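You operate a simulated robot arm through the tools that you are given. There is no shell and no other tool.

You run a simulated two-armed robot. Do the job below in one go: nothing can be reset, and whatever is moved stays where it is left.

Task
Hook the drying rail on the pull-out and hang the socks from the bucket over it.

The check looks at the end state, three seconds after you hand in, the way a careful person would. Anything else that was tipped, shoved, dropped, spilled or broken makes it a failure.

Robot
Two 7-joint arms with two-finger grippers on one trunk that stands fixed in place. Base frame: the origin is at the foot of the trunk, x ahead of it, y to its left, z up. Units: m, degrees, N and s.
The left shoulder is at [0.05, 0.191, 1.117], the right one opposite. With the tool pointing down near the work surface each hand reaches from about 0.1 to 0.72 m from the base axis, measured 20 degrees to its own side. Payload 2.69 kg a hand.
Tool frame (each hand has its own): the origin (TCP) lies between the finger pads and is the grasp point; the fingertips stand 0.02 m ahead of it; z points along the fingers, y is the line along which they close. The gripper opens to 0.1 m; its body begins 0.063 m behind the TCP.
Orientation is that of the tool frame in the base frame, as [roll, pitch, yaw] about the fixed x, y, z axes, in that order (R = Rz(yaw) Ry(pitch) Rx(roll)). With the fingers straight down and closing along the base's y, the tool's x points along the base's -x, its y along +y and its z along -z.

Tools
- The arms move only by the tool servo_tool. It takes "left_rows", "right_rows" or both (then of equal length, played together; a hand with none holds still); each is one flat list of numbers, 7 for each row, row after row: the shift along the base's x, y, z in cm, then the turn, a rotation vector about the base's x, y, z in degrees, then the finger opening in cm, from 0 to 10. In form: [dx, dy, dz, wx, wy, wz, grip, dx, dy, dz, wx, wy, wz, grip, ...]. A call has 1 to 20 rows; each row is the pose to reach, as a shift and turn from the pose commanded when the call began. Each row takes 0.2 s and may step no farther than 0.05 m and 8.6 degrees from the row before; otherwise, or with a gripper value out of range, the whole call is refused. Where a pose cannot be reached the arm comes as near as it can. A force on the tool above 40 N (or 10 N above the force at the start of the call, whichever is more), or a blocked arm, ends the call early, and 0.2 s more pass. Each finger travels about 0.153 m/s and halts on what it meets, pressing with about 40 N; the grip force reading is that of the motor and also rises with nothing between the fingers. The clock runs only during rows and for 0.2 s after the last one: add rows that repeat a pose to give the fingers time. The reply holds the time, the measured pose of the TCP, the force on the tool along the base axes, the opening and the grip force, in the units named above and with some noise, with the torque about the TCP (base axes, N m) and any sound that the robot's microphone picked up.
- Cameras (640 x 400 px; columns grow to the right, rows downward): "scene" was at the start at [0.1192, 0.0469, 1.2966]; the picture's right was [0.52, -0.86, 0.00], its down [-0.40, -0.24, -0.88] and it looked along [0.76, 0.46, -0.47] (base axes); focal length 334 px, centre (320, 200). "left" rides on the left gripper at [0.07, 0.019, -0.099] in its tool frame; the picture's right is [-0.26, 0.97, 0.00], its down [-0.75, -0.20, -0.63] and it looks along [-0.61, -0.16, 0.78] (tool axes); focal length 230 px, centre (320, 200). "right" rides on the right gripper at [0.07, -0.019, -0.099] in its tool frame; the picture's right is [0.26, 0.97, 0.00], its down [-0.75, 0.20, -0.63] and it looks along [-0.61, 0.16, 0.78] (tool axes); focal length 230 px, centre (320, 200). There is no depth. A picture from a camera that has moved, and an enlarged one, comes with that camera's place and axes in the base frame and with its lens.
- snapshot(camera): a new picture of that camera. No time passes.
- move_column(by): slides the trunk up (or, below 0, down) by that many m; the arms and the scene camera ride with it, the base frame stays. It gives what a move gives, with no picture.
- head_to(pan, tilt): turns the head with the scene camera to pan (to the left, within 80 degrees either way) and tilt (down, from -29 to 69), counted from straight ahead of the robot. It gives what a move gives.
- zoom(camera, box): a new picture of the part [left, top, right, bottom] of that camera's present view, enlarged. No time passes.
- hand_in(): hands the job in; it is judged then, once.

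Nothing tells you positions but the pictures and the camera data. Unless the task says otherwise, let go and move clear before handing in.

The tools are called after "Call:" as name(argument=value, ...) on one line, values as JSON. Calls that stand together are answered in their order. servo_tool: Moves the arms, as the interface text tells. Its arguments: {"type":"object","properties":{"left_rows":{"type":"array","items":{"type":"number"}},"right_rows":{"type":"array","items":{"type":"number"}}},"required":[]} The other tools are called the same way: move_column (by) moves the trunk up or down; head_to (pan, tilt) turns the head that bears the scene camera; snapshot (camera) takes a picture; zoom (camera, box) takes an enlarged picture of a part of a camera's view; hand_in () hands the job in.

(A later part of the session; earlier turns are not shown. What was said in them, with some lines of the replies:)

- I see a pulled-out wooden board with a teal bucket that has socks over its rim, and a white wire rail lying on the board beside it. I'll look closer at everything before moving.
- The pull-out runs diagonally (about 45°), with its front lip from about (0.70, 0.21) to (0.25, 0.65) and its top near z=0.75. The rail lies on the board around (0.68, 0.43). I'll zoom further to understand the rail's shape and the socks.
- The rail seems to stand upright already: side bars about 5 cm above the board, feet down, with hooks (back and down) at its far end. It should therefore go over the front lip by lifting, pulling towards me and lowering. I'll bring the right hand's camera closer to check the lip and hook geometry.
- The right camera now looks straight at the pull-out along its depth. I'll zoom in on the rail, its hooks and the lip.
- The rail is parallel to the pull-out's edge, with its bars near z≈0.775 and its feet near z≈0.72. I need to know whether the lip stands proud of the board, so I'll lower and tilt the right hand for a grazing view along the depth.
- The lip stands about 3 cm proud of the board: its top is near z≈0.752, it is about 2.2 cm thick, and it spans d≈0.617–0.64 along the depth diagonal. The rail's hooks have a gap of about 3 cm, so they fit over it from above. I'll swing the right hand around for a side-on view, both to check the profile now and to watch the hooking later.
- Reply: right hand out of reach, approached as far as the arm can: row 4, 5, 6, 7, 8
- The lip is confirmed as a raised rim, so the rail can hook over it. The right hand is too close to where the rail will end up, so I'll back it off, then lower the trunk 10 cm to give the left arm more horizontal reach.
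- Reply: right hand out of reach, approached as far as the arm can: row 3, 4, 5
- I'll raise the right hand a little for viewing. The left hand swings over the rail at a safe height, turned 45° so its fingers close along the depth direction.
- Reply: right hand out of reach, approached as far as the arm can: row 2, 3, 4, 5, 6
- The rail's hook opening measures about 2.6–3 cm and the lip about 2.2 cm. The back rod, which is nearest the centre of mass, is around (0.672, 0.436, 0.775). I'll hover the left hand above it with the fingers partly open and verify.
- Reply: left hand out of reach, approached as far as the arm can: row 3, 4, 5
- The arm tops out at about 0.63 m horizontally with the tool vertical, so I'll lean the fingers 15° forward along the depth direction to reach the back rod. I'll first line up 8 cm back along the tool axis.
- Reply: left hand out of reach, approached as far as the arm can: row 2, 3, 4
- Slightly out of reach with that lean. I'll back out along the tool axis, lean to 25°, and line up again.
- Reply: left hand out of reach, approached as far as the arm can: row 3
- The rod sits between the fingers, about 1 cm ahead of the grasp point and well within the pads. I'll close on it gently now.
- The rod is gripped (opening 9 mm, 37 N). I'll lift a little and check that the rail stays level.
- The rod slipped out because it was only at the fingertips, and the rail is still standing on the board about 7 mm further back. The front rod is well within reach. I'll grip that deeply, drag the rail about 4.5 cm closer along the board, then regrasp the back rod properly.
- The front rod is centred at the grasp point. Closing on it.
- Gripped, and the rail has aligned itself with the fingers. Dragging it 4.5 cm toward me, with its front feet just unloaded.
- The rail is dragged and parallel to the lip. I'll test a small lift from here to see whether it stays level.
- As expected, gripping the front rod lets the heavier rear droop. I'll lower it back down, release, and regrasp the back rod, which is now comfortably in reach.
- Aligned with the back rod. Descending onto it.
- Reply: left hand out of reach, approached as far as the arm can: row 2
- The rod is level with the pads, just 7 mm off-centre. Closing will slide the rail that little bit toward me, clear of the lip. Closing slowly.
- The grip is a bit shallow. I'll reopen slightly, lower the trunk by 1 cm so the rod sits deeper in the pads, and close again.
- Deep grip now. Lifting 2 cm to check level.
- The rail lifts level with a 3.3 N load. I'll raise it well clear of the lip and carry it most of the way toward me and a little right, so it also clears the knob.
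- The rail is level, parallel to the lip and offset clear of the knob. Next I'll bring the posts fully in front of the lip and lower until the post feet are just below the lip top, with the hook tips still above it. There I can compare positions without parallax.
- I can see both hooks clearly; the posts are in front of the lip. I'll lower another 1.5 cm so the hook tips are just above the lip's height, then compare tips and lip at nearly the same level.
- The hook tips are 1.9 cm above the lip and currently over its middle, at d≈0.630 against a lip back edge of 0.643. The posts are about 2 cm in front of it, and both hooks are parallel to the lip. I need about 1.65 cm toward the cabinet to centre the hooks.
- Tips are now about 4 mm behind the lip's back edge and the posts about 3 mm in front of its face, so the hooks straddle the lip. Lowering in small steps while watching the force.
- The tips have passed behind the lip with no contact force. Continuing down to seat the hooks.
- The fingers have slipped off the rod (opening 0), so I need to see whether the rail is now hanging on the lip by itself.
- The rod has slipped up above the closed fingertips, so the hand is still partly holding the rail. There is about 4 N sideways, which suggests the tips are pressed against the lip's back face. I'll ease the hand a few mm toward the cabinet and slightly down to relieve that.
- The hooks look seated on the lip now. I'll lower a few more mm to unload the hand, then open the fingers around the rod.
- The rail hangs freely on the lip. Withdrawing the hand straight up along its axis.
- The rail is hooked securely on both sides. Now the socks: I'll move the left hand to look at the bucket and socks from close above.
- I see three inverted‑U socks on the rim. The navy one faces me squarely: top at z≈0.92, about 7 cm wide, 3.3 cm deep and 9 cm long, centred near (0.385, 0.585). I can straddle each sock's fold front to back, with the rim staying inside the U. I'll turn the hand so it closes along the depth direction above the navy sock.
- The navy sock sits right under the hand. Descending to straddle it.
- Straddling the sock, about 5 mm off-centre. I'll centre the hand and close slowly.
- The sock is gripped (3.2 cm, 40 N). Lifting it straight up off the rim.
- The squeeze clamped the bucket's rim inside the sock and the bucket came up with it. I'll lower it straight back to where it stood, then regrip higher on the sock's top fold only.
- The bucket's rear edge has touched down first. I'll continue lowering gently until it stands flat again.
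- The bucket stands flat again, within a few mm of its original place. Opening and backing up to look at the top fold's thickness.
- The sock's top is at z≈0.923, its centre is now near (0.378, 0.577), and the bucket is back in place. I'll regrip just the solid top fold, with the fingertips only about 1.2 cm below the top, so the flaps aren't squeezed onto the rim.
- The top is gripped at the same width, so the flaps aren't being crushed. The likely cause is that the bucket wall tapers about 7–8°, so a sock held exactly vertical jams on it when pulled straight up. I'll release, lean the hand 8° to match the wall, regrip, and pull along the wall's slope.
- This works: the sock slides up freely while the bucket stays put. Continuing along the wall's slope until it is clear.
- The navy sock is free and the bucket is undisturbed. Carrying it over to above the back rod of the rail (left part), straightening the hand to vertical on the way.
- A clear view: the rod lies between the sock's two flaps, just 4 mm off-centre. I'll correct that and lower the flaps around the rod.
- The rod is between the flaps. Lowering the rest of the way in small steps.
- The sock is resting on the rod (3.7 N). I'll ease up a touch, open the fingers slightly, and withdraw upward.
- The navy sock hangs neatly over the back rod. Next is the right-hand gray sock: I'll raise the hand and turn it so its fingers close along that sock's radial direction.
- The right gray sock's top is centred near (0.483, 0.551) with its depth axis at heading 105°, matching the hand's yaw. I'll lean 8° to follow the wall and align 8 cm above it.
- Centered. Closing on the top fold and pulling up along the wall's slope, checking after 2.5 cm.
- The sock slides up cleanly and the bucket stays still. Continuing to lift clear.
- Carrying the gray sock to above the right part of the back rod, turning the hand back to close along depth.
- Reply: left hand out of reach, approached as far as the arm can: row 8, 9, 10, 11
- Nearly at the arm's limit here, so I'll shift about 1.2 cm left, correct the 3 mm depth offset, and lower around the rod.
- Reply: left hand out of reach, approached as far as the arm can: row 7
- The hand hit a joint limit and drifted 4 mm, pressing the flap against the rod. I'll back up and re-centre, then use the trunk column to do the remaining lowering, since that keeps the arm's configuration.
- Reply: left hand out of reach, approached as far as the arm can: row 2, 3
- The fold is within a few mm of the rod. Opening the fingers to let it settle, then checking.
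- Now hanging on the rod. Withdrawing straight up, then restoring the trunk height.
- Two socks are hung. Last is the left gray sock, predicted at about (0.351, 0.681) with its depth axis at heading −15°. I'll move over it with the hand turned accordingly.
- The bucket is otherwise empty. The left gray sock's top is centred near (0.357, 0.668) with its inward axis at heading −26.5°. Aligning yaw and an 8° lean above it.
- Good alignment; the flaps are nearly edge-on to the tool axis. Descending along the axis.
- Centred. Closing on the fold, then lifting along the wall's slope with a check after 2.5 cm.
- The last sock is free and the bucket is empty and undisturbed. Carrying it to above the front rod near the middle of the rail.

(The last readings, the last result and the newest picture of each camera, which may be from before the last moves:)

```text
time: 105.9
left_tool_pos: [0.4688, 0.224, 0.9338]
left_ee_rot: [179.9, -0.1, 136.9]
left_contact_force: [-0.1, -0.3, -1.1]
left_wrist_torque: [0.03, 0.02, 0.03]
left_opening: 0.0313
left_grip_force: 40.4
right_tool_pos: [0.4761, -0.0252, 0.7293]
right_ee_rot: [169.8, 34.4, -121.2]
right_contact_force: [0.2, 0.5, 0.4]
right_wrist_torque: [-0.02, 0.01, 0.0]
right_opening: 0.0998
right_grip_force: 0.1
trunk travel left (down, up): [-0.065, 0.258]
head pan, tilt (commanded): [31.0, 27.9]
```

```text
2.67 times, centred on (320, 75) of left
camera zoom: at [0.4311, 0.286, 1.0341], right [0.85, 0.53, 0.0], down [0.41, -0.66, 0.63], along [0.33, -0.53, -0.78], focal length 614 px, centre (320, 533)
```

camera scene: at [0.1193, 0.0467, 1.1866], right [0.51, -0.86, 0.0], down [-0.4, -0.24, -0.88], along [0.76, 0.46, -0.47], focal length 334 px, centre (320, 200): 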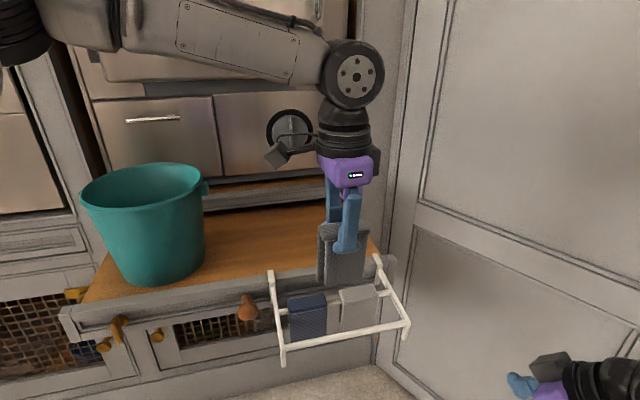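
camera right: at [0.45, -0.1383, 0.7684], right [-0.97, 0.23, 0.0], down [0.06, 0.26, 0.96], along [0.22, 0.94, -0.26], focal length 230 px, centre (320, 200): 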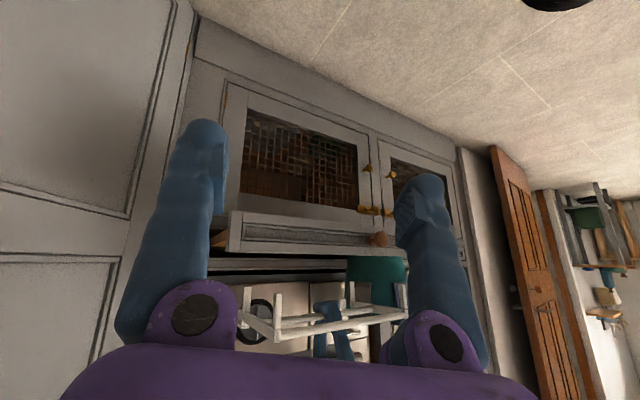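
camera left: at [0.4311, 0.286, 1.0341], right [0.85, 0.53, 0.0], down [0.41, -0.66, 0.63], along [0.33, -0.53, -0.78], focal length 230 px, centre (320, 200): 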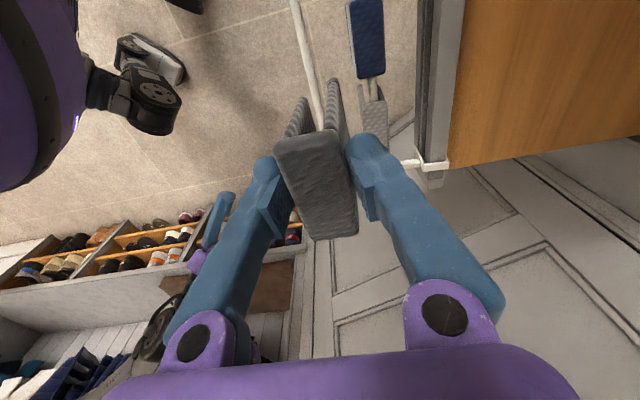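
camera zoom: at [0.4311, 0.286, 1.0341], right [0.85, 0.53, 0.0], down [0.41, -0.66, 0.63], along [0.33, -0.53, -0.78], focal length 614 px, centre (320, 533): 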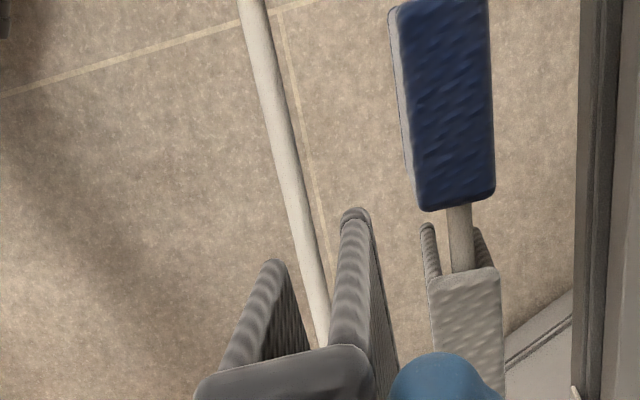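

The view shows the sock tilted about 3° in the grip, with its front flap not yet ahead of the rod. I'll untilt it and shift slightly toward me, then re-check.

Call:
servo_tool(left_rows=[-0.2, -0.2, 0, -1.2, 1.2, 0, 2.7, -0.35, -0.35, -1, -2.4, 2.4, 0, 2.7, -0.35, -0.35, -1.5, -2.4, 2.4, 0, 2.7])

Call:
zoom(camera="left", box=[200, 0, 440, 150])

Call:
zoom(camera="right", box=[200, 180, 420, 350])

Call:
zoom(camera="scene", box=[250, 190, 430, 370])

```text
time: 106.7
left_tool_pos: [0.4632, 0.2214, 0.9209]
left_ee_rot: [-176.6, -0.2, 136.9]
left_contact_force: [-1.4, -0.5, 0.0]
left_wrist_torque: [0.01, 0.01, 0.01]
left_opening: 0.0313
left_grip_force: 39.6
right_tool_pos: [0.4772, -0.0245, 0.7294]
right_ee_rot: [169.7, 34.3, -121.3]
right_contact_force: [0.1, 0.1, 0.4]
right_wrist_torque: [-0.03, 0.0, -0.03]
right_opening: 0.1
right_grip_force: 0.1
trunk travel left (down, up): [-0.065, 0.258]
head pan, tilt (commanded): [31.0, 27.9]
```

```text
2.67 times, centred on (320, 75) of left
camera zoom: at [0.4298, 0.2878, 1.0187], right [0.85, 0.53, -0.06], down [0.44, -0.63, 0.64], along [0.3, -0.57, -0.77], focal length 614 px, centre (320, 533)
```

zoom: 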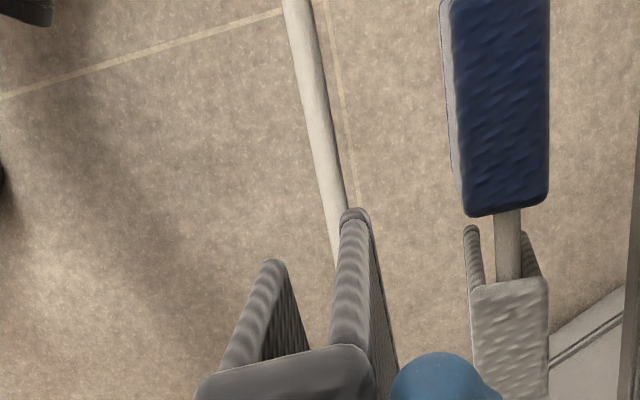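

```text
2.35 times, centred on (310, 265) of right
camera zoom: at [0.45, -0.1382, 0.7685], right [-0.97, 0.23, 0.0], down [0.06, 0.26, 0.96], along [0.22, 0.94, -0.26], focal length 541 px, centre (344, 47)
```

zoom: 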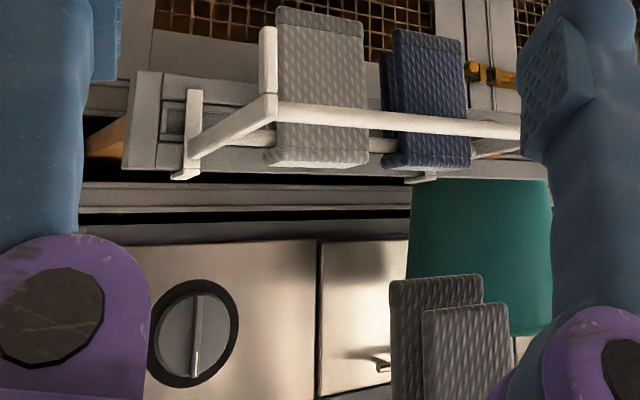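

```text
2.22 times, centred on (340, 280) of scene
camera zoom: at [0.1193, 0.0469, 1.1866], right [0.52, -0.86, 0.0], down [-0.4, -0.24, -0.88], along [0.76, 0.46, -0.47], focal length 742 px, centre (276, 22)
```

zoom: 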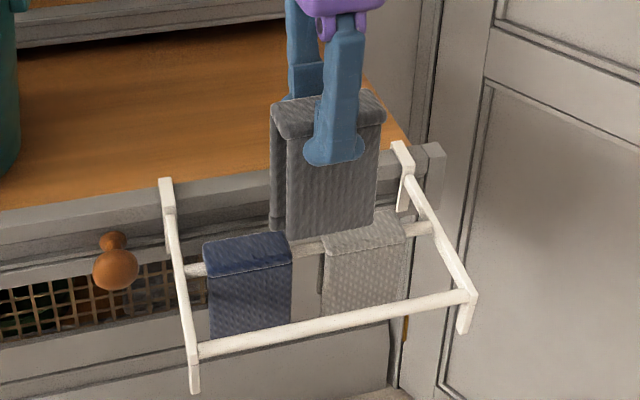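

Rod and sock gap are now aligned (both at d≈0.483). Lowering partway and checking before the flaps reach the rod.

Call:
servo_tool(left_rows=[0, 0, -2, 0, 0, 0, 2.7, 0, 0, -4, 0, 0, 0, 2.7, 0, 0, -6, 0, 0, 0, 2.7, 0, 0, -7.5, 0, 0, 0, 2.7])

Call:
zoom(camera="left", box=[200, 0, 440, 150])

Call:
zoom(camera="right", box=[200, 180, 420, 350])

Call:
zoom(camera="scene", box=[250, 190, 430, 370])

```text
time: 107.7
left_tool_pos: [0.4629, 0.2195, 0.8447]
left_ee_rot: [-176.7, -0.2, 137.1]
left_contact_force: [-1.0, -0.8, -0.2]
left_wrist_torque: [-0.04, -0.03, 0.03]
left_opening: 0.0314
left_grip_force: 40.2
right_tool_pos: [0.4762, -0.0247, 0.7296]
right_ee_rot: [169.8, 34.4, -121.1]
right_contact_force: [-0.1, -1.1, -0.1]
right_wrist_torque: [0.0, 0.01, 0.03]
right_opening: 0.1
right_grip_force: 0.1
trunk travel left (down, up): [-0.065, 0.258]
head pan, tilt (commanded): [31.0, 27.9]
```

```text
2.67 times, centred on (320, 75) of left
camera zoom: at [0.4292, 0.286, 0.9438], right [0.85, 0.53, -0.06], down [0.44, -0.63, 0.64], along [0.3, -0.57, -0.77], focal length 614 px, centre (320, 533)
```

zoom: 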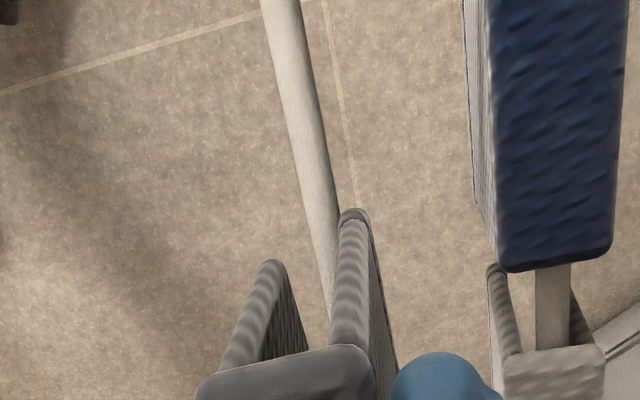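

```text
2.35 times, centred on (310, 265) of right
camera zoom: at [0.45, -0.1383, 0.7685], right [-0.97, 0.23, 0.0], down [0.06, 0.26, 0.96], along [0.22, 0.94, -0.26], focal length 541 px, centre (344, 47)
```

zoom: 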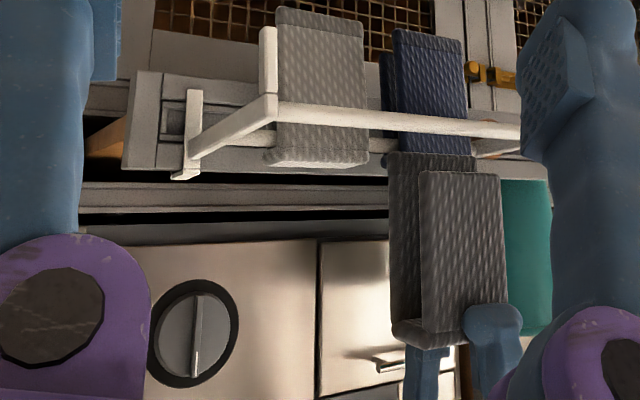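

```text
2.22 times, centred on (340, 280) of scene
camera zoom: at [0.1193, 0.0469, 1.1866], right [0.52, -0.86, 0.0], down [-0.4, -0.24, -0.88], along [0.76, 0.46, -0.47], focal length 742 px, centre (276, 22)
```

zoom: 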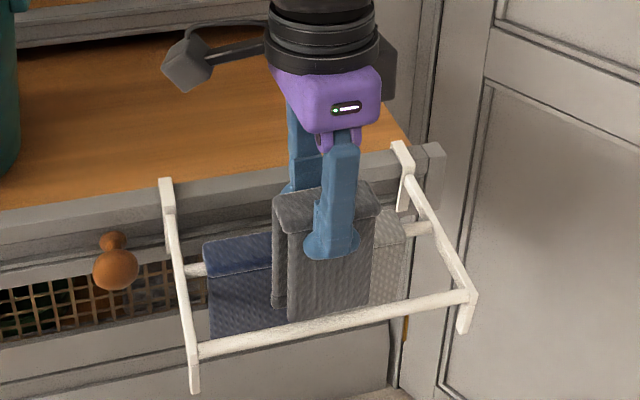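

The gap is centred on the rod with about 3 mm to spare on each side. I'll lower a bit more with the arm, then finish with the column.

Call:
servo_tool(left_rows=[0, 0, -1, 0, 0, 0, 2.7, 0, 0, -2, 0, 0, 0, 2.7, 0, 0, -2.8, 0, 0, 0, 2.7])

Call:
zoom(camera="left", box=[200, 0, 440, 150])

```text
time: 108.5
left_tool_pos: [0.4628, 0.2213, 0.8181]
left_ee_rot: [-176.6, -0.2, 137.0]
left_contact_force: [0.3, 0.2, 0.4]
left_wrist_torque: [0.0, -0.03, -0.02]
left_opening: 0.0314
left_grip_force: 39.9
right_tool_pos: [0.4763, -0.0237, 0.7306]
right_ee_rot: [169.7, 34.4, -121.3]
right_contact_force: [1.0, -0.1, 0.7]
right_wrist_torque: [0.03, -0.01, 0.02]
right_opening: 0.0999
right_grip_force: 0.2
trunk travel left (down, up): [-0.065, 0.258]
head pan, tilt (commanded): [31.0, 27.9]
```

```text
2.67 times, centred on (320, 75) of left
camera zoom: at [0.4291, 0.287, 0.9159], right [0.85, 0.53, -0.06], down [0.44, -0.63, 0.64], along [0.3, -0.57, -0.77], focal length 614 px, centre (320, 533)
```

zoom: 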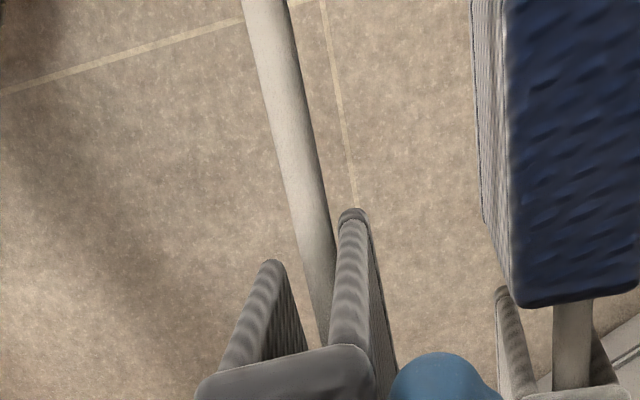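

Call:
servo_tool(left_rows=[-0.1, -0.1, 0, 0, 0, 0, 2.7, -0.1, -0.1, -0.3, 0, 0, 0, 2.7])

Call:
move_column(by=-0.03)

Call:
zoom(camera="left", box=[200, 0, 440, 150])

Call:
zoom(camera="right", box=[200, 150, 420, 320])

```text
time: 109.1
left_tool_pos: [0.4606, 0.222, 0.8146]
left_ee_rot: [-176.5, -0.2, 137.0]
left_contact_force: [0.7, -0.1, -0.2]
left_wrist_torque: [0.01, -0.02, -0.01]
left_opening: 0.0314
left_grip_force: 40.3
right_tool_pos: [0.4769, -0.0239, 0.7305]
right_ee_rot: [169.7, 34.3, -121.2]
right_contact_force: [0.7, -0.9, -0.2]
right_wrist_torque: [-0.02, -0.01, 0.02]
right_opening: 0.0999
right_grip_force: 0.1
trunk travel left (down, up): [-0.065, 0.258]
head pan, tilt (commanded): [31.0, 27.9]
```

```text
time: 109.8
left_tool_pos: [0.4605, 0.2207, 0.785]
left_ee_rot: [-176.7, -0.1, 137.0]
left_contact_force: [0.9, -0.3, 0.0]
left_wrist_torque: [0.03, 0.04, 0.01]
left_opening: 0.0312
left_grip_force: 40.2
right_tool_pos: [0.4768, -0.0245, 0.7005]
right_ee_rot: [169.7, 34.4, -121.2]
right_contact_force: [0.2, -0.3, 0.4]
right_wrist_torque: [-0.03, -0.01, -0.02]
right_opening: 0.0998
right_grip_force: 0.1
trunk travel left (down, up): [-0.035, 0.288]
head pan, tilt (commanded): [31.0, 27.9]
```

```text
2.67 times, centred on (320, 75) of left
camera zoom: at [0.4273, 0.2865, 0.8829], right [0.85, 0.53, -0.06], down [0.44, -0.63, 0.64], along [0.3, -0.57, -0.77], focal length 614 px, centre (320, 533)
```

zoom: 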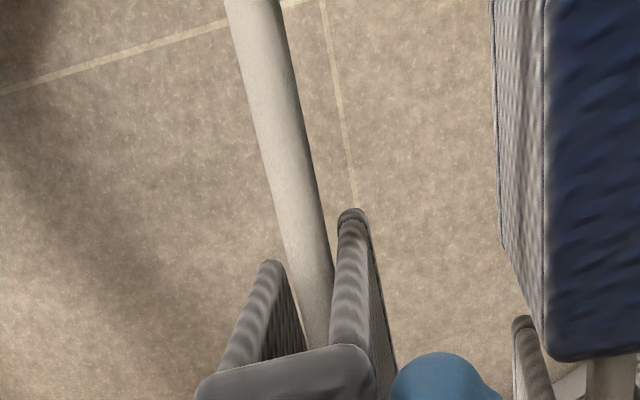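

```text
2.35 times, centred on (310, 235) of right
camera zoom: at [0.4499, -0.1383, 0.7386], right [-0.97, 0.23, 0.0], down [0.06, 0.26, 0.96], along [0.22, 0.94, -0.26], focal length 541 px, centre (344, 118)
```

zoom: 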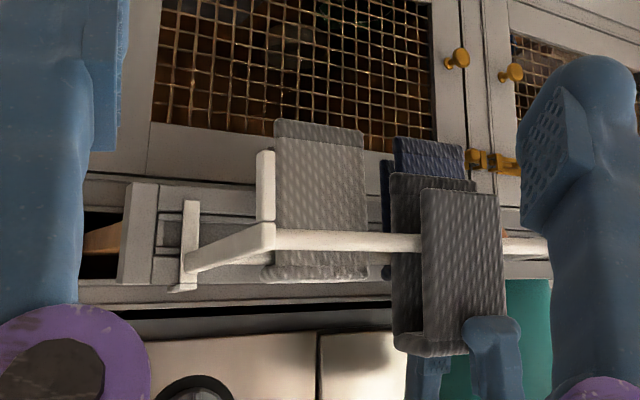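

The front rod now runs between the two flaps. Continuing down with the column, then small steps to contact.

Call:
move_column(by=-0.03)

Call:
servo_tool(left_rows=[0, 0, -0.25, 0, 0, 0, 2.7, 0, 0, -0.5, 0, 0, 0, 2.7, 0, 0, -0.7, 0, 0, 0, 2.7, 0, 0, -0.9, 0, 0, 0, 2.7])

Call:
zoom(camera="left", box=[200, 0, 440, 240])

Call:
zoom(camera="right", box=[200, 150, 420, 320])

```text
time: 110.6
left_tool_pos: [0.4607, 0.2218, 0.7545]
left_ee_rot: [-176.6, -0.2, 137.0]
left_contact_force: [0.7, 0.3, -0.6]
left_wrist_torque: [-0.02, 0.01, -0.03]
left_opening: 0.0312
left_grip_force: 40.4
right_tool_pos: [0.4758, -0.0228, 0.6704]
right_ee_rot: [169.8, 34.5, -121.2]
right_contact_force: [0.0, 0.9, 0.5]
right_wrist_torque: [0.04, 0.03, -0.02]
right_opening: 0.1
right_grip_force: 0.0
trunk travel left (down, up): [-0.005, 0.318]
head pan, tilt (commanded): [31.0, 27.9]
```

```text
time: 111.6
left_tool_pos: [0.4619, 0.2222, 0.7453]
left_ee_rot: [-176.7, -0.2, 137.1]
left_contact_force: [-0.6, 0.4, -0.6]
left_wrist_torque: [-0.01, 0.02, 0.01]
left_opening: 0.0316
left_grip_force: 39.8
right_tool_pos: [0.4762, -0.0228, 0.6701]
right_ee_rot: [169.7, 34.5, -121.2]
right_contact_force: [-0.1, -0.4, -0.2]
right_wrist_torque: [-0.02, 0.01, 0.03]
right_opening: 0.0999
right_grip_force: 0.2
trunk travel left (down, up): [-0.005, 0.318]
head pan, tilt (commanded): [31.0, 27.9]
```

```text
1.67 times, centred on (320, 120) of left
camera zoom: at [0.4277, 0.2876, 0.8441], right [0.85, 0.53, -0.06], down [0.44, -0.63, 0.64], along [0.3, -0.56, -0.77], focal length 384 px, centre (320, 333)
```

zoom: 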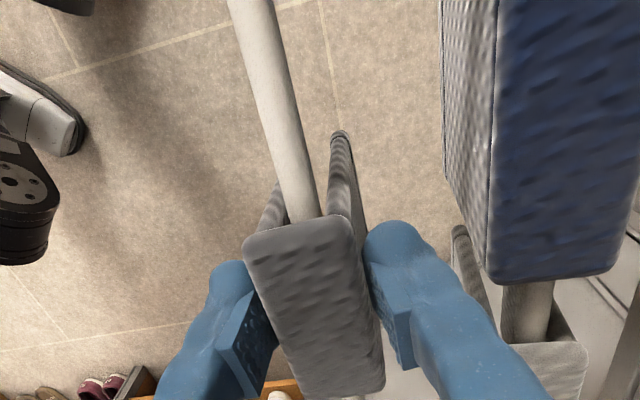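

```text
2.35 times, centred on (310, 235) of right
camera zoom: at [0.45, -0.1383, 0.7085], right [-0.97, 0.23, 0.0], down [0.06, 0.26, 0.96], along [0.22, 0.94, -0.26], focal length 541 px, centre (344, 118)
```

zoom: 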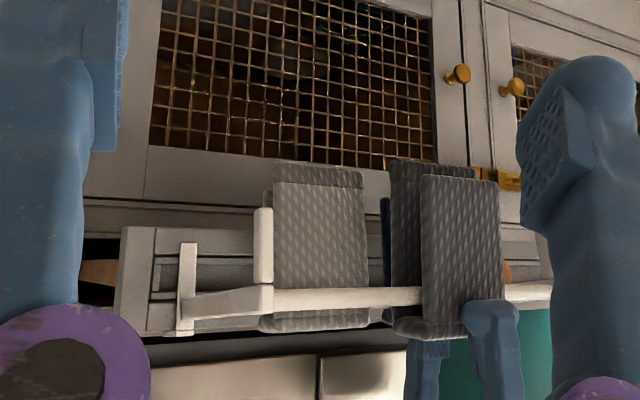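

Call:
servo_tool(left_rows=[0, 0, -0.2, 0, 0, 0, 2.7, 0, 0, -0.4, 0, 0, 0, 2.7, 0, 0, -0.6, 0, 0, 0, 2.7])

```text
time: 112.4
left_tool_pos: [0.4612, 0.2205, 0.7387]
left_ee_rot: [-176.6, -0.3, 137.0]
left_contact_force: [0.2, 0.3, -0.3]
left_wrist_torque: [0.0, 0.02, 0.02]
left_opening: 0.0313
left_grip_force: 40.0
right_tool_pos: [0.4771, -0.0242, 0.6704]
right_ee_rot: [169.7, 34.4, -121.2]
right_contact_force: [0.1, 0.6, -0.7]
right_wrist_torque: [0.01, -0.02, 0.0]
right_opening: 0.1001
right_grip_force: 0.0
trunk travel left (down, up): [-0.005, 0.318]
head pan, tilt (commanded): [31.0, 27.9]
```

Call:
servo_tool(left_rows=[0, 0, -0.2, 0, 0, 0, 2.7, 0, 0, -0.4, 0, 0, 0, 2.7])

Call:
zoom(camera="left", box=[200, 0, 440, 240])

Call:
zoom(camera="right", box=[320, 210, 420, 310])

```text
time: 113.0
left_tool_pos: [0.4608, 0.2204, 0.7377]
left_ee_rot: [-176.8, -0.1, 137.0]
left_contact_force: [-3.6, 7.4, 23.9]
left_wrist_torque: [0.05, 0.0, 0.02]
left_opening: 0.0311
left_grip_force: 40.4
right_tool_pos: [0.4765, -0.0245, 0.6716]
right_ee_rot: [169.9, 34.5, -121.1]
right_contact_force: [-0.6, -0.2, -0.5]
right_wrist_torque: [-0.01, -0.02, 0.02]
right_opening: 0.1001
right_grip_force: 0.1
trunk travel left (down, up): [-0.005, 0.318]
head pan, tilt (commanded): [31.0, 27.9]
```

```text
1.67 times, centred on (320, 120) of left
camera zoom: at [0.4266, 0.2865, 0.8363], right [0.85, 0.53, -0.05], down [0.44, -0.63, 0.64], along [0.3, -0.57, -0.77], focal length 384 px, centre (320, 333)
```

zoom: 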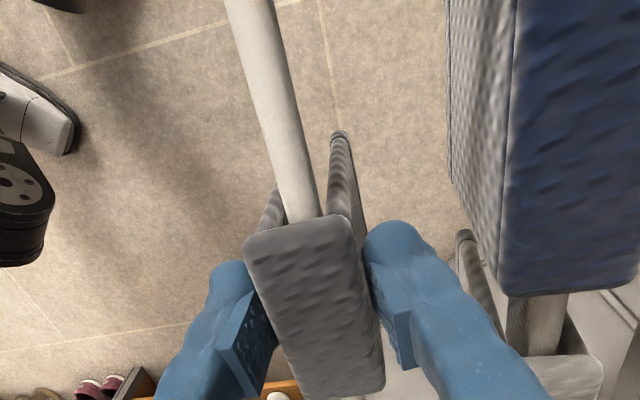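

```text
4.00 times, centred on (370, 260) of right
camera zoom: at [0.4491, -0.1384, 0.7098], right [-0.97, 0.23, -0.01], down [0.05, 0.26, 0.97], along [0.22, 0.94, -0.26], focal length 920 px, centre (120, -40)
```

zoom: 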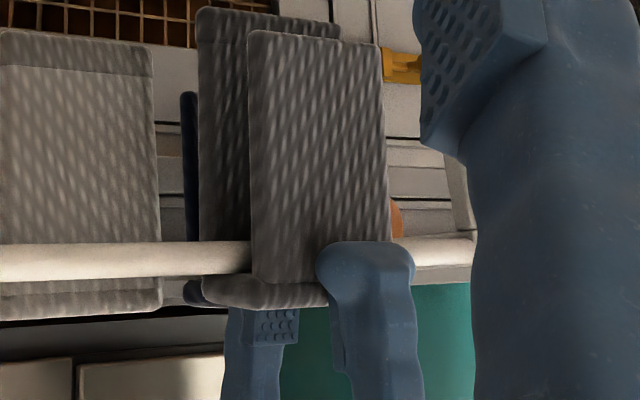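

Firm contact (24 N). Easing up straight away.

Call:
servo_tool(left_rows=[0, 0, 0.3, 0, 0, 0, 2.7, 0, 0, 0.5, 0, 0, 0, 2.7])

Call:
zoom(camera="scene", box=[230, 170, 430, 350])

Call:
zoom(camera="right", box=[200, 150, 420, 320])

```text
time: 113.6
left_tool_pos: [0.4602, 0.2207, 0.7391]
left_ee_rot: [-176.5, -0.4, 137.0]
left_contact_force: [0.4, -0.1, 1.6]
left_wrist_torque: [-0.06, -0.02, 0.05]
left_opening: 0.0315
left_grip_force: 39.9
right_tool_pos: [0.477, -0.0245, 0.67]
right_ee_rot: [169.7, 34.5, -121.3]
right_contact_force: [0.2, -0.5, -0.6]
right_wrist_torque: [-0.02, 0.02, -0.01]
right_opening: 0.1001
right_grip_force: 0.0
trunk travel left (down, up): [-0.005, 0.318]
head pan, tilt (commanded): [31.0, 27.9]
```

```text
2.22 times, centred on (330, 260) of scene
camera zoom: at [0.1191, 0.0469, 1.1263], right [0.52, -0.86, 0.0], down [-0.4, -0.24, -0.88], along [0.76, 0.46, -0.47], focal length 742 px, centre (298, 67)
```

zoom: 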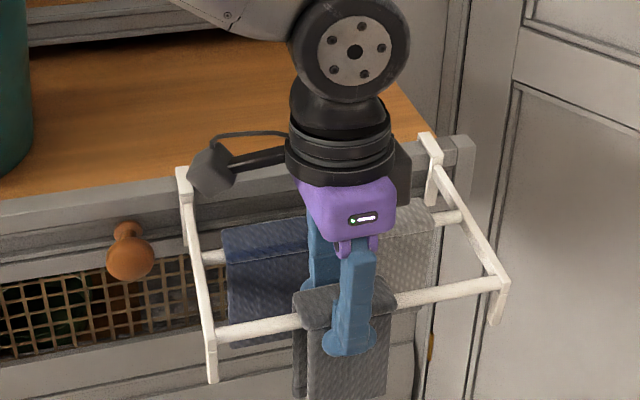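

```text
2.35 times, centred on (310, 235) of right
camera zoom: at [0.4499, -0.1383, 0.7083], right [-0.97, 0.23, 0.0], down [0.06, 0.26, 0.96], along [0.22, 0.94, -0.26], focal length 541 px, centre (344, 118)
```

zoom: 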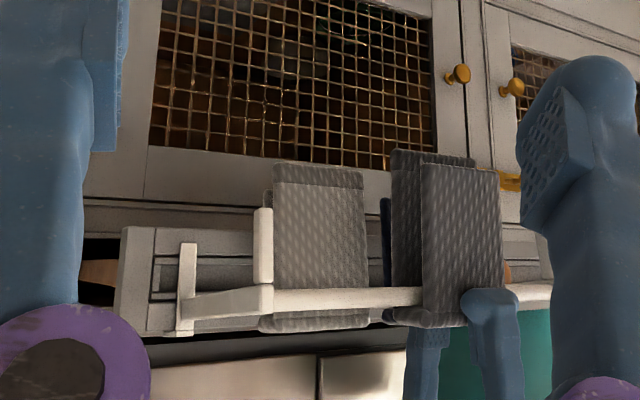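

Load relieved. Opening the fingers slightly to release, then rising.

Call:
servo_tool(left_rows=[0, 0, 0, 0, 0, 0, 3, 0, 0, 0, 0, 0, 0, 3.4, 0, 0, 0, 0, 0, 0, 3.8, 0, 0, 0, 0, 0, 0, 4.2, 0, 0, 0, 0, 0, 0, 4.2])

Call:
zoom(camera="left", box=[200, 0, 440, 240])

Call:
zoom(camera="right", box=[200, 150, 420, 320])

```text
time: 114.8
left_tool_pos: [0.4615, 0.2199, 0.7409]
left_ee_rot: [-176.6, -0.3, 137.0]
left_contact_force: [-0.1, 0.3, 0.2]
left_wrist_torque: [0.0, -0.03, 0.01]
left_opening: 0.0417
left_grip_force: 0.0
right_tool_pos: [0.4763, -0.025, 0.6695]
right_ee_rot: [169.7, 34.5, -121.2]
right_contact_force: [0.0, 0.7, 0.2]
right_wrist_torque: [0.03, 0.04, 0.02]
right_opening: 0.1001
right_grip_force: 0.0
trunk travel left (down, up): [-0.005, 0.318]
head pan, tilt (commanded): [31.0, 27.9]
```

```text
1.67 times, centred on (320, 120) of left
camera zoom: at [0.4278, 0.2864, 0.8383], right [0.85, 0.53, -0.06], down [0.44, -0.63, 0.64], along [0.3, -0.57, -0.77], focal length 384 px, centre (320, 333)
```

zoom: 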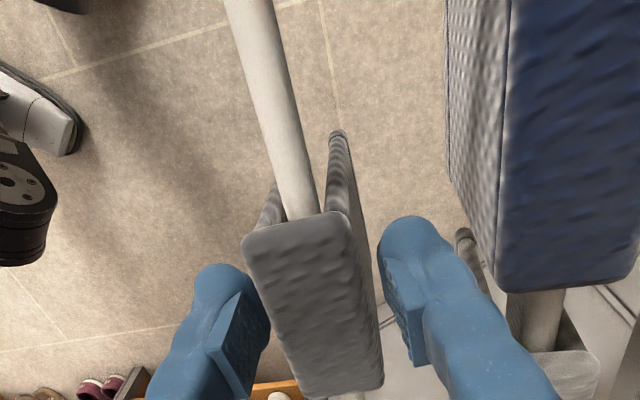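

```text
2.35 times, centred on (310, 235) of right
camera zoom: at [0.45, -0.1383, 0.7085], right [-0.97, 0.23, 0.0], down [0.06, 0.26, 0.96], along [0.22, 0.94, -0.26], focal length 541 px, centre (344, 118)
```

zoom: 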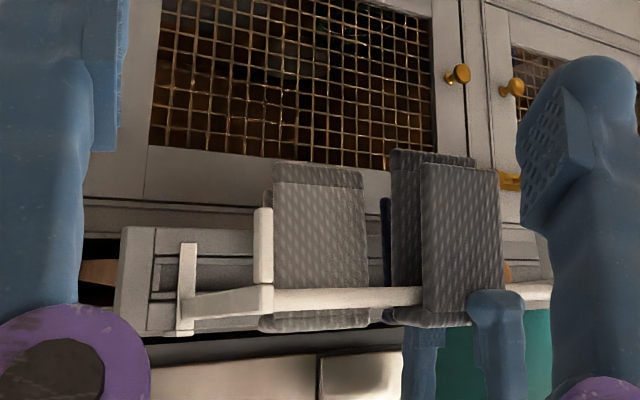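

Call:
servo_tool(left_rows=[0.05, 0.05, 1.2, 0, 0, 0, 4.2, 0.12, 0.12, 3, 0, 0, 0, 4.2, 0.2, 0.2, 6, 0, 0, 0, 4.4, 0.2, 0.2, 10, 0, 0, 0, 5, 0.2, 0.2, 14, 0, 0, 0, 6, 0.2, 0.2, 18, 0, 0, 0, 6])

Call:
move_column(by=0.11)

Call:
snapshot(camera="scene")

Call:
zoom(camera="scene", box=[230, 240, 430, 400])

Call:
zoom(camera="right", box=[200, 180, 420, 320])

Call:
snapshot(camera="left")

```text
time: 116.2
left_tool_pos: [0.4593, 0.223, 0.9194]
left_ee_rot: [-176.6, -0.2, 136.9]
left_contact_force: [-0.4, -0.4, -0.6]
left_wrist_torque: [0.01, 0.0, 0.01]
left_opening: 0.0599
left_grip_force: 0.0
right_tool_pos: [0.4775, -0.0247, 0.6703]
right_ee_rot: [169.7, 34.3, -121.2]
right_contact_force: [0.3, -0.3, -0.5]
right_wrist_torque: [0.0, 0.05, -0.01]
right_opening: 0.0998
right_grip_force: 0.0
trunk travel left (down, up): [-0.005, 0.318]
head pan, tilt (commanded): [31.0, 27.9]
```

```text
time: 117.6
left_tool_pos: [0.4596, 0.223, 1.0292]
left_ee_rot: [-176.6, -0.3, 136.9]
left_contact_force: [-0.6, 0.7, 0.3]
left_wrist_torque: [-0.01, 0.03, -0.01]
left_opening: 0.06
left_grip_force: 0.1
right_tool_pos: [0.4769, -0.0244, 0.7798]
right_ee_rot: [169.7, 34.5, -121.2]
right_contact_force: [-0.5, 0.2, -0.2]
right_wrist_torque: [-0.01, 0.03, 0.0]
right_opening: 0.1
right_grip_force: 0.0
trunk travel left (down, up): [-0.115, 0.208]
head pan, tilt (commanded): [31.0, 27.9]
```

```text
taken
camera scene: at [0.1194, 0.0469, 1.2365], right [0.52, -0.86, 0.0], down [-0.4, -0.24, -0.88], along [0.76, 0.46, -0.47], focal length 334 px, centre (320, 200)
```

scene: 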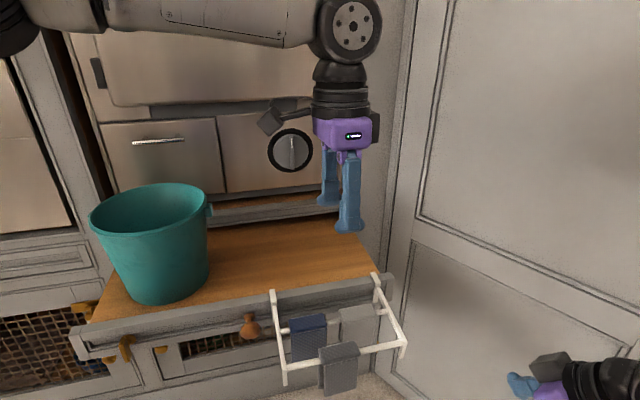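

```text
2.50 times, centred on (330, 320) of scene
camera zoom: at [0.1194, 0.0469, 1.2365], right [0.52, -0.86, 0.0], down [-0.4, -0.24, -0.88], along [0.76, 0.46, -0.47], focal length 834 px, centre (295, -100)
```

zoom: 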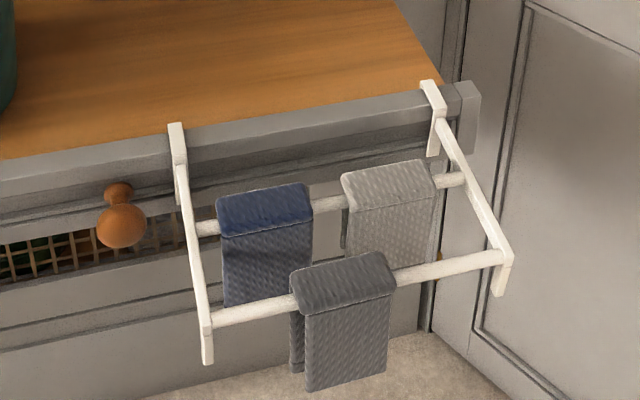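

```text
2.86 times, centred on (310, 250) of right
camera zoom: at [0.45, -0.1383, 0.8183], right [-0.97, 0.23, 0.0], down [0.06, 0.26, 0.96], along [0.22, 0.94, -0.26], focal length 657 px, centre (349, 57)
```

zoom: 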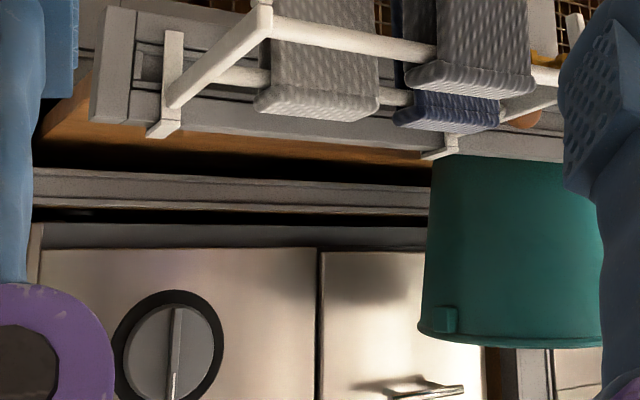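

```text
taken
camera left: at [0.4265, 0.2891, 1.1268], right [0.85, 0.53, -0.06], down [0.44, -0.63, 0.64], along [0.3, -0.57, -0.77], focal length 230 px, centre (320, 200)
```

left: 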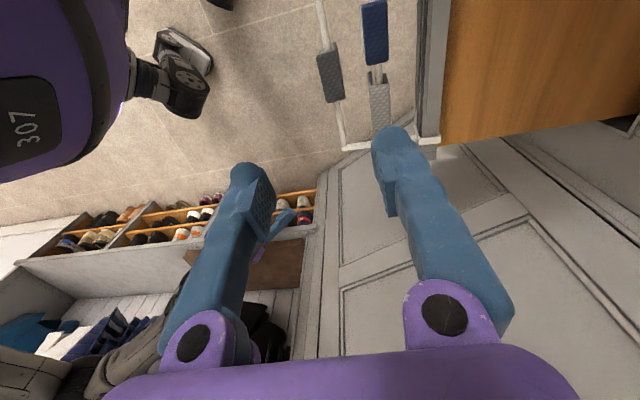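

All three socks hang on the rail and the hooks are still seated. I'll return the trunk to its original height to compare the bucket and drawer with the start picture.

Call:
move_column(by=0.06)

Call:
snapshot(camera="scene")

Call:
zoom(camera="scene", box=[80, 180, 400, 400])

```text
time: 118.6
left_tool_pos: [0.4599, 0.2227, 1.0883]
left_ee_rot: [-176.6, -0.2, 137.1]
left_contact_force: [0.5, -0.6, 0.0]
left_wrist_torque: [-0.01, 0.02, 0.01]
left_opening: 0.0601
left_grip_force: 0.1
right_tool_pos: [0.4769, -0.0232, 0.8394]
right_ee_rot: [169.7, 34.4, -121.3]
right_contact_force: [-0.2, 1.0, -0.3]
right_wrist_torque: [-0.03, -0.03, 0.01]
right_opening: 0.0999
right_grip_force: 0.0
trunk travel left (down, up): [-0.175, 0.148]
head pan, tilt (commanded): [31.0, 27.9]
```

```text
taken
camera scene: at [0.1195, 0.0469, 1.2965], right [0.52, -0.86, 0.0], down [-0.4, -0.24, -0.88], along [0.76, 0.46, -0.47], focal length 334 px, centre (320, 200)
```

scene: 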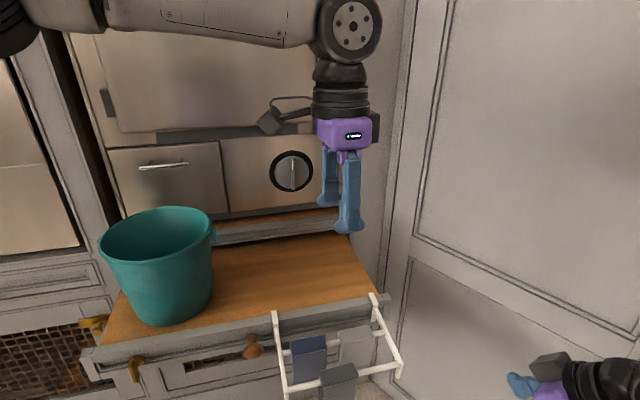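

```text
1.82 times, centred on (240, 290) of scene
camera zoom: at [0.1195, 0.0469, 1.2965], right [0.52, -0.86, 0.0], down [-0.4, -0.24, -0.88], along [0.76, 0.46, -0.47], focal length 607 px, centre (466, 36)
```

zoom: 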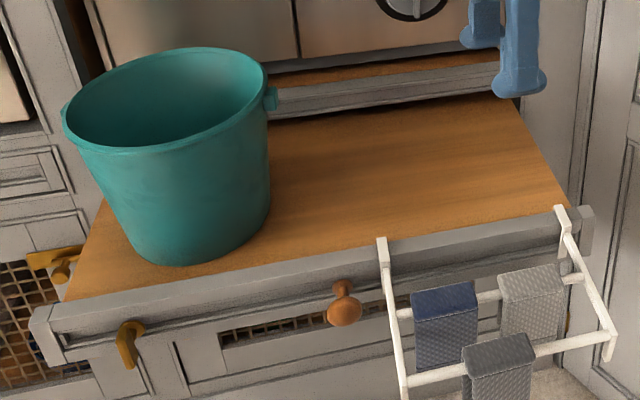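

Everything looks right: the drawer, knob and latches are unchanged, and the bucket stands flat on the board within about a centimetre of where it was. I'll move the left hand well clear and do a final check.

Call:
servo_tool(left_rows=[-2.4, 3, 1, 0, 0, 0, 6, -4.8, 6, 2, 0, 0, 0, 6, -7.2, 9, 3, 0, 0, 0, 6, -9.6, 12, 4, 0, 0, 0, 6, -12, 15, 5, 0, 0, 0, 6, -12, 15, 5, 0, 0, 0, 6])

Call:
zoom(camera="scene", box=[230, 260, 430, 400])

Call:
zoom(camera="scene", box=[80, 180, 240, 340])

Call:
snapshot(camera="right")

Call:
snapshot(camera="left")

```text
time: 120.0
left_tool_pos: [0.339, 0.3732, 1.1394]
left_ee_rot: [-176.7, -0.3, 136.9]
left_contact_force: [0.2, -0.1, 0.4]
left_wrist_torque: [0.03, 0.01, 0.01]
left_opening: 0.06
left_grip_force: 0.1
right_tool_pos: [0.4765, -0.0229, 0.8397]
right_ee_rot: [169.7, 34.4, -121.1]
right_contact_force: [0.3, -0.8, 1.0]
right_wrist_torque: [0.02, -0.04, -0.01]
right_opening: 0.1
right_grip_force: 0.1
trunk travel left (down, up): [-0.175, 0.148]
head pan, tilt (commanded): [31.0, 27.9]
```

```text
2.86 times, centred on (330, 330) of scene
camera zoom: at [0.1194, 0.0466, 1.2966], right [0.51, -0.86, 0.0], down [-0.4, -0.24, -0.88], along [0.76, 0.46, -0.47], focal length 953 px, centre (291, -171)
```

zoom: 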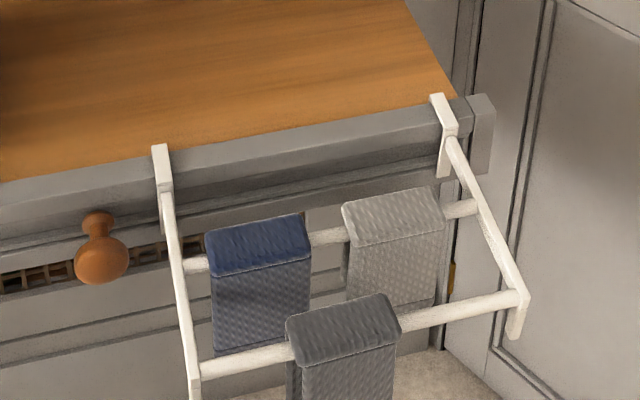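

```text
2.50 times, centred on (160, 260) of scene
camera zoom: at [0.1194, 0.0466, 1.2966], right [0.51, -0.86, 0.0], down [-0.4, -0.24, -0.88], along [0.76, 0.46, -0.47], focal length 834 px, centre (720, 50)
```

zoom: 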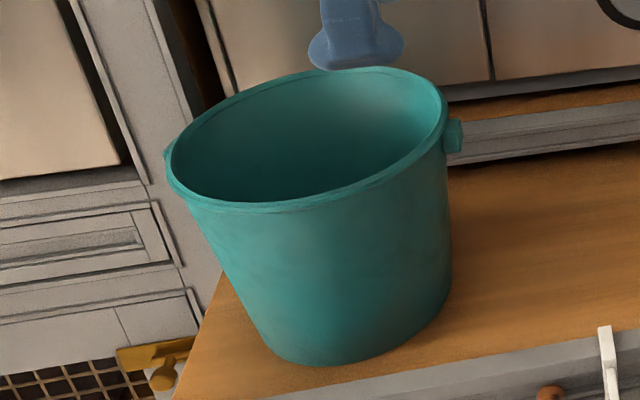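

```text
taken
camera right: at [0.4501, -0.1384, 0.8783], right [-0.97, 0.23, 0.0], down [0.06, 0.26, 0.96], along [0.22, 0.94, -0.26], focal length 230 px, centre (320, 200)
```

right: 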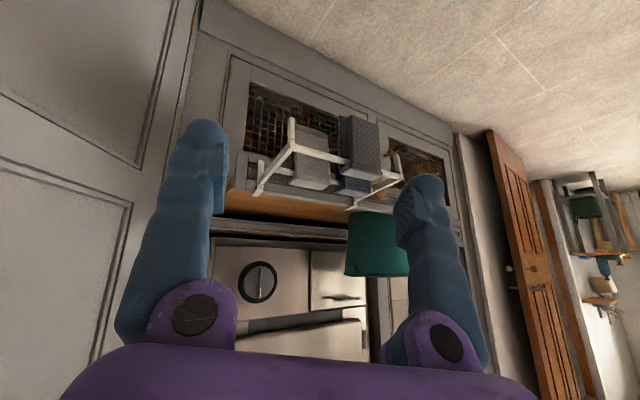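

```text
taken
camera left: at [0.3042, 0.4392, 1.2381], right [0.85, 0.53, -0.06], down [0.44, -0.63, 0.64], along [0.3, -0.57, -0.77], focal length 230 px, centre (320, 200)
```

left: 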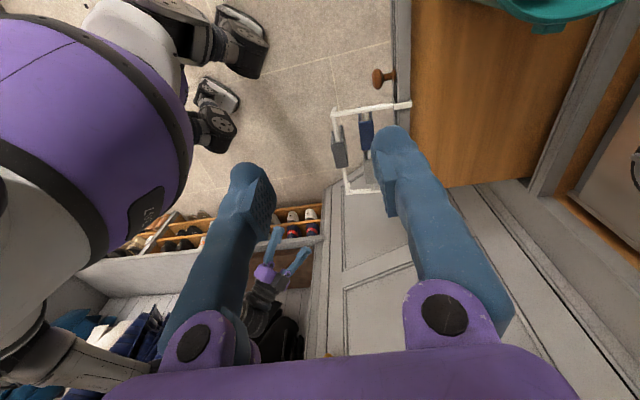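

The rail is hooked over the pull-out's front lip by both hooks and all three socks hang over its rods. The bucket stands upright and empty, and both hands are clear. Handing in.

Call:
hand_in()

```text
The job is handed in.
```

The drying rail is hooked over the pull-out's front lip by both hooks, and all three socks from the bucket hang over it. The navy and one gray sock are on the back rod; the other gray sock is on the front rod. I've handed the job in and have no verdict back yet.

- **Bucket:** on my first grip of the navy sock, the bucket came up about 12 cm with it. I lowered it straight back. It stands upright and empty, but about 1–1.5 cm nearer the front than it started.
- **Rail:** the first grip slipped, and I dragged the rail a few centimetres along the board before lifting it.
- **Last sock:** I briefly pressed it onto the front rod with about 24 N. The rail looked unmoved afterwards.

The drawer, knob and latches look unchanged from the start pictures, and both hands are clear.
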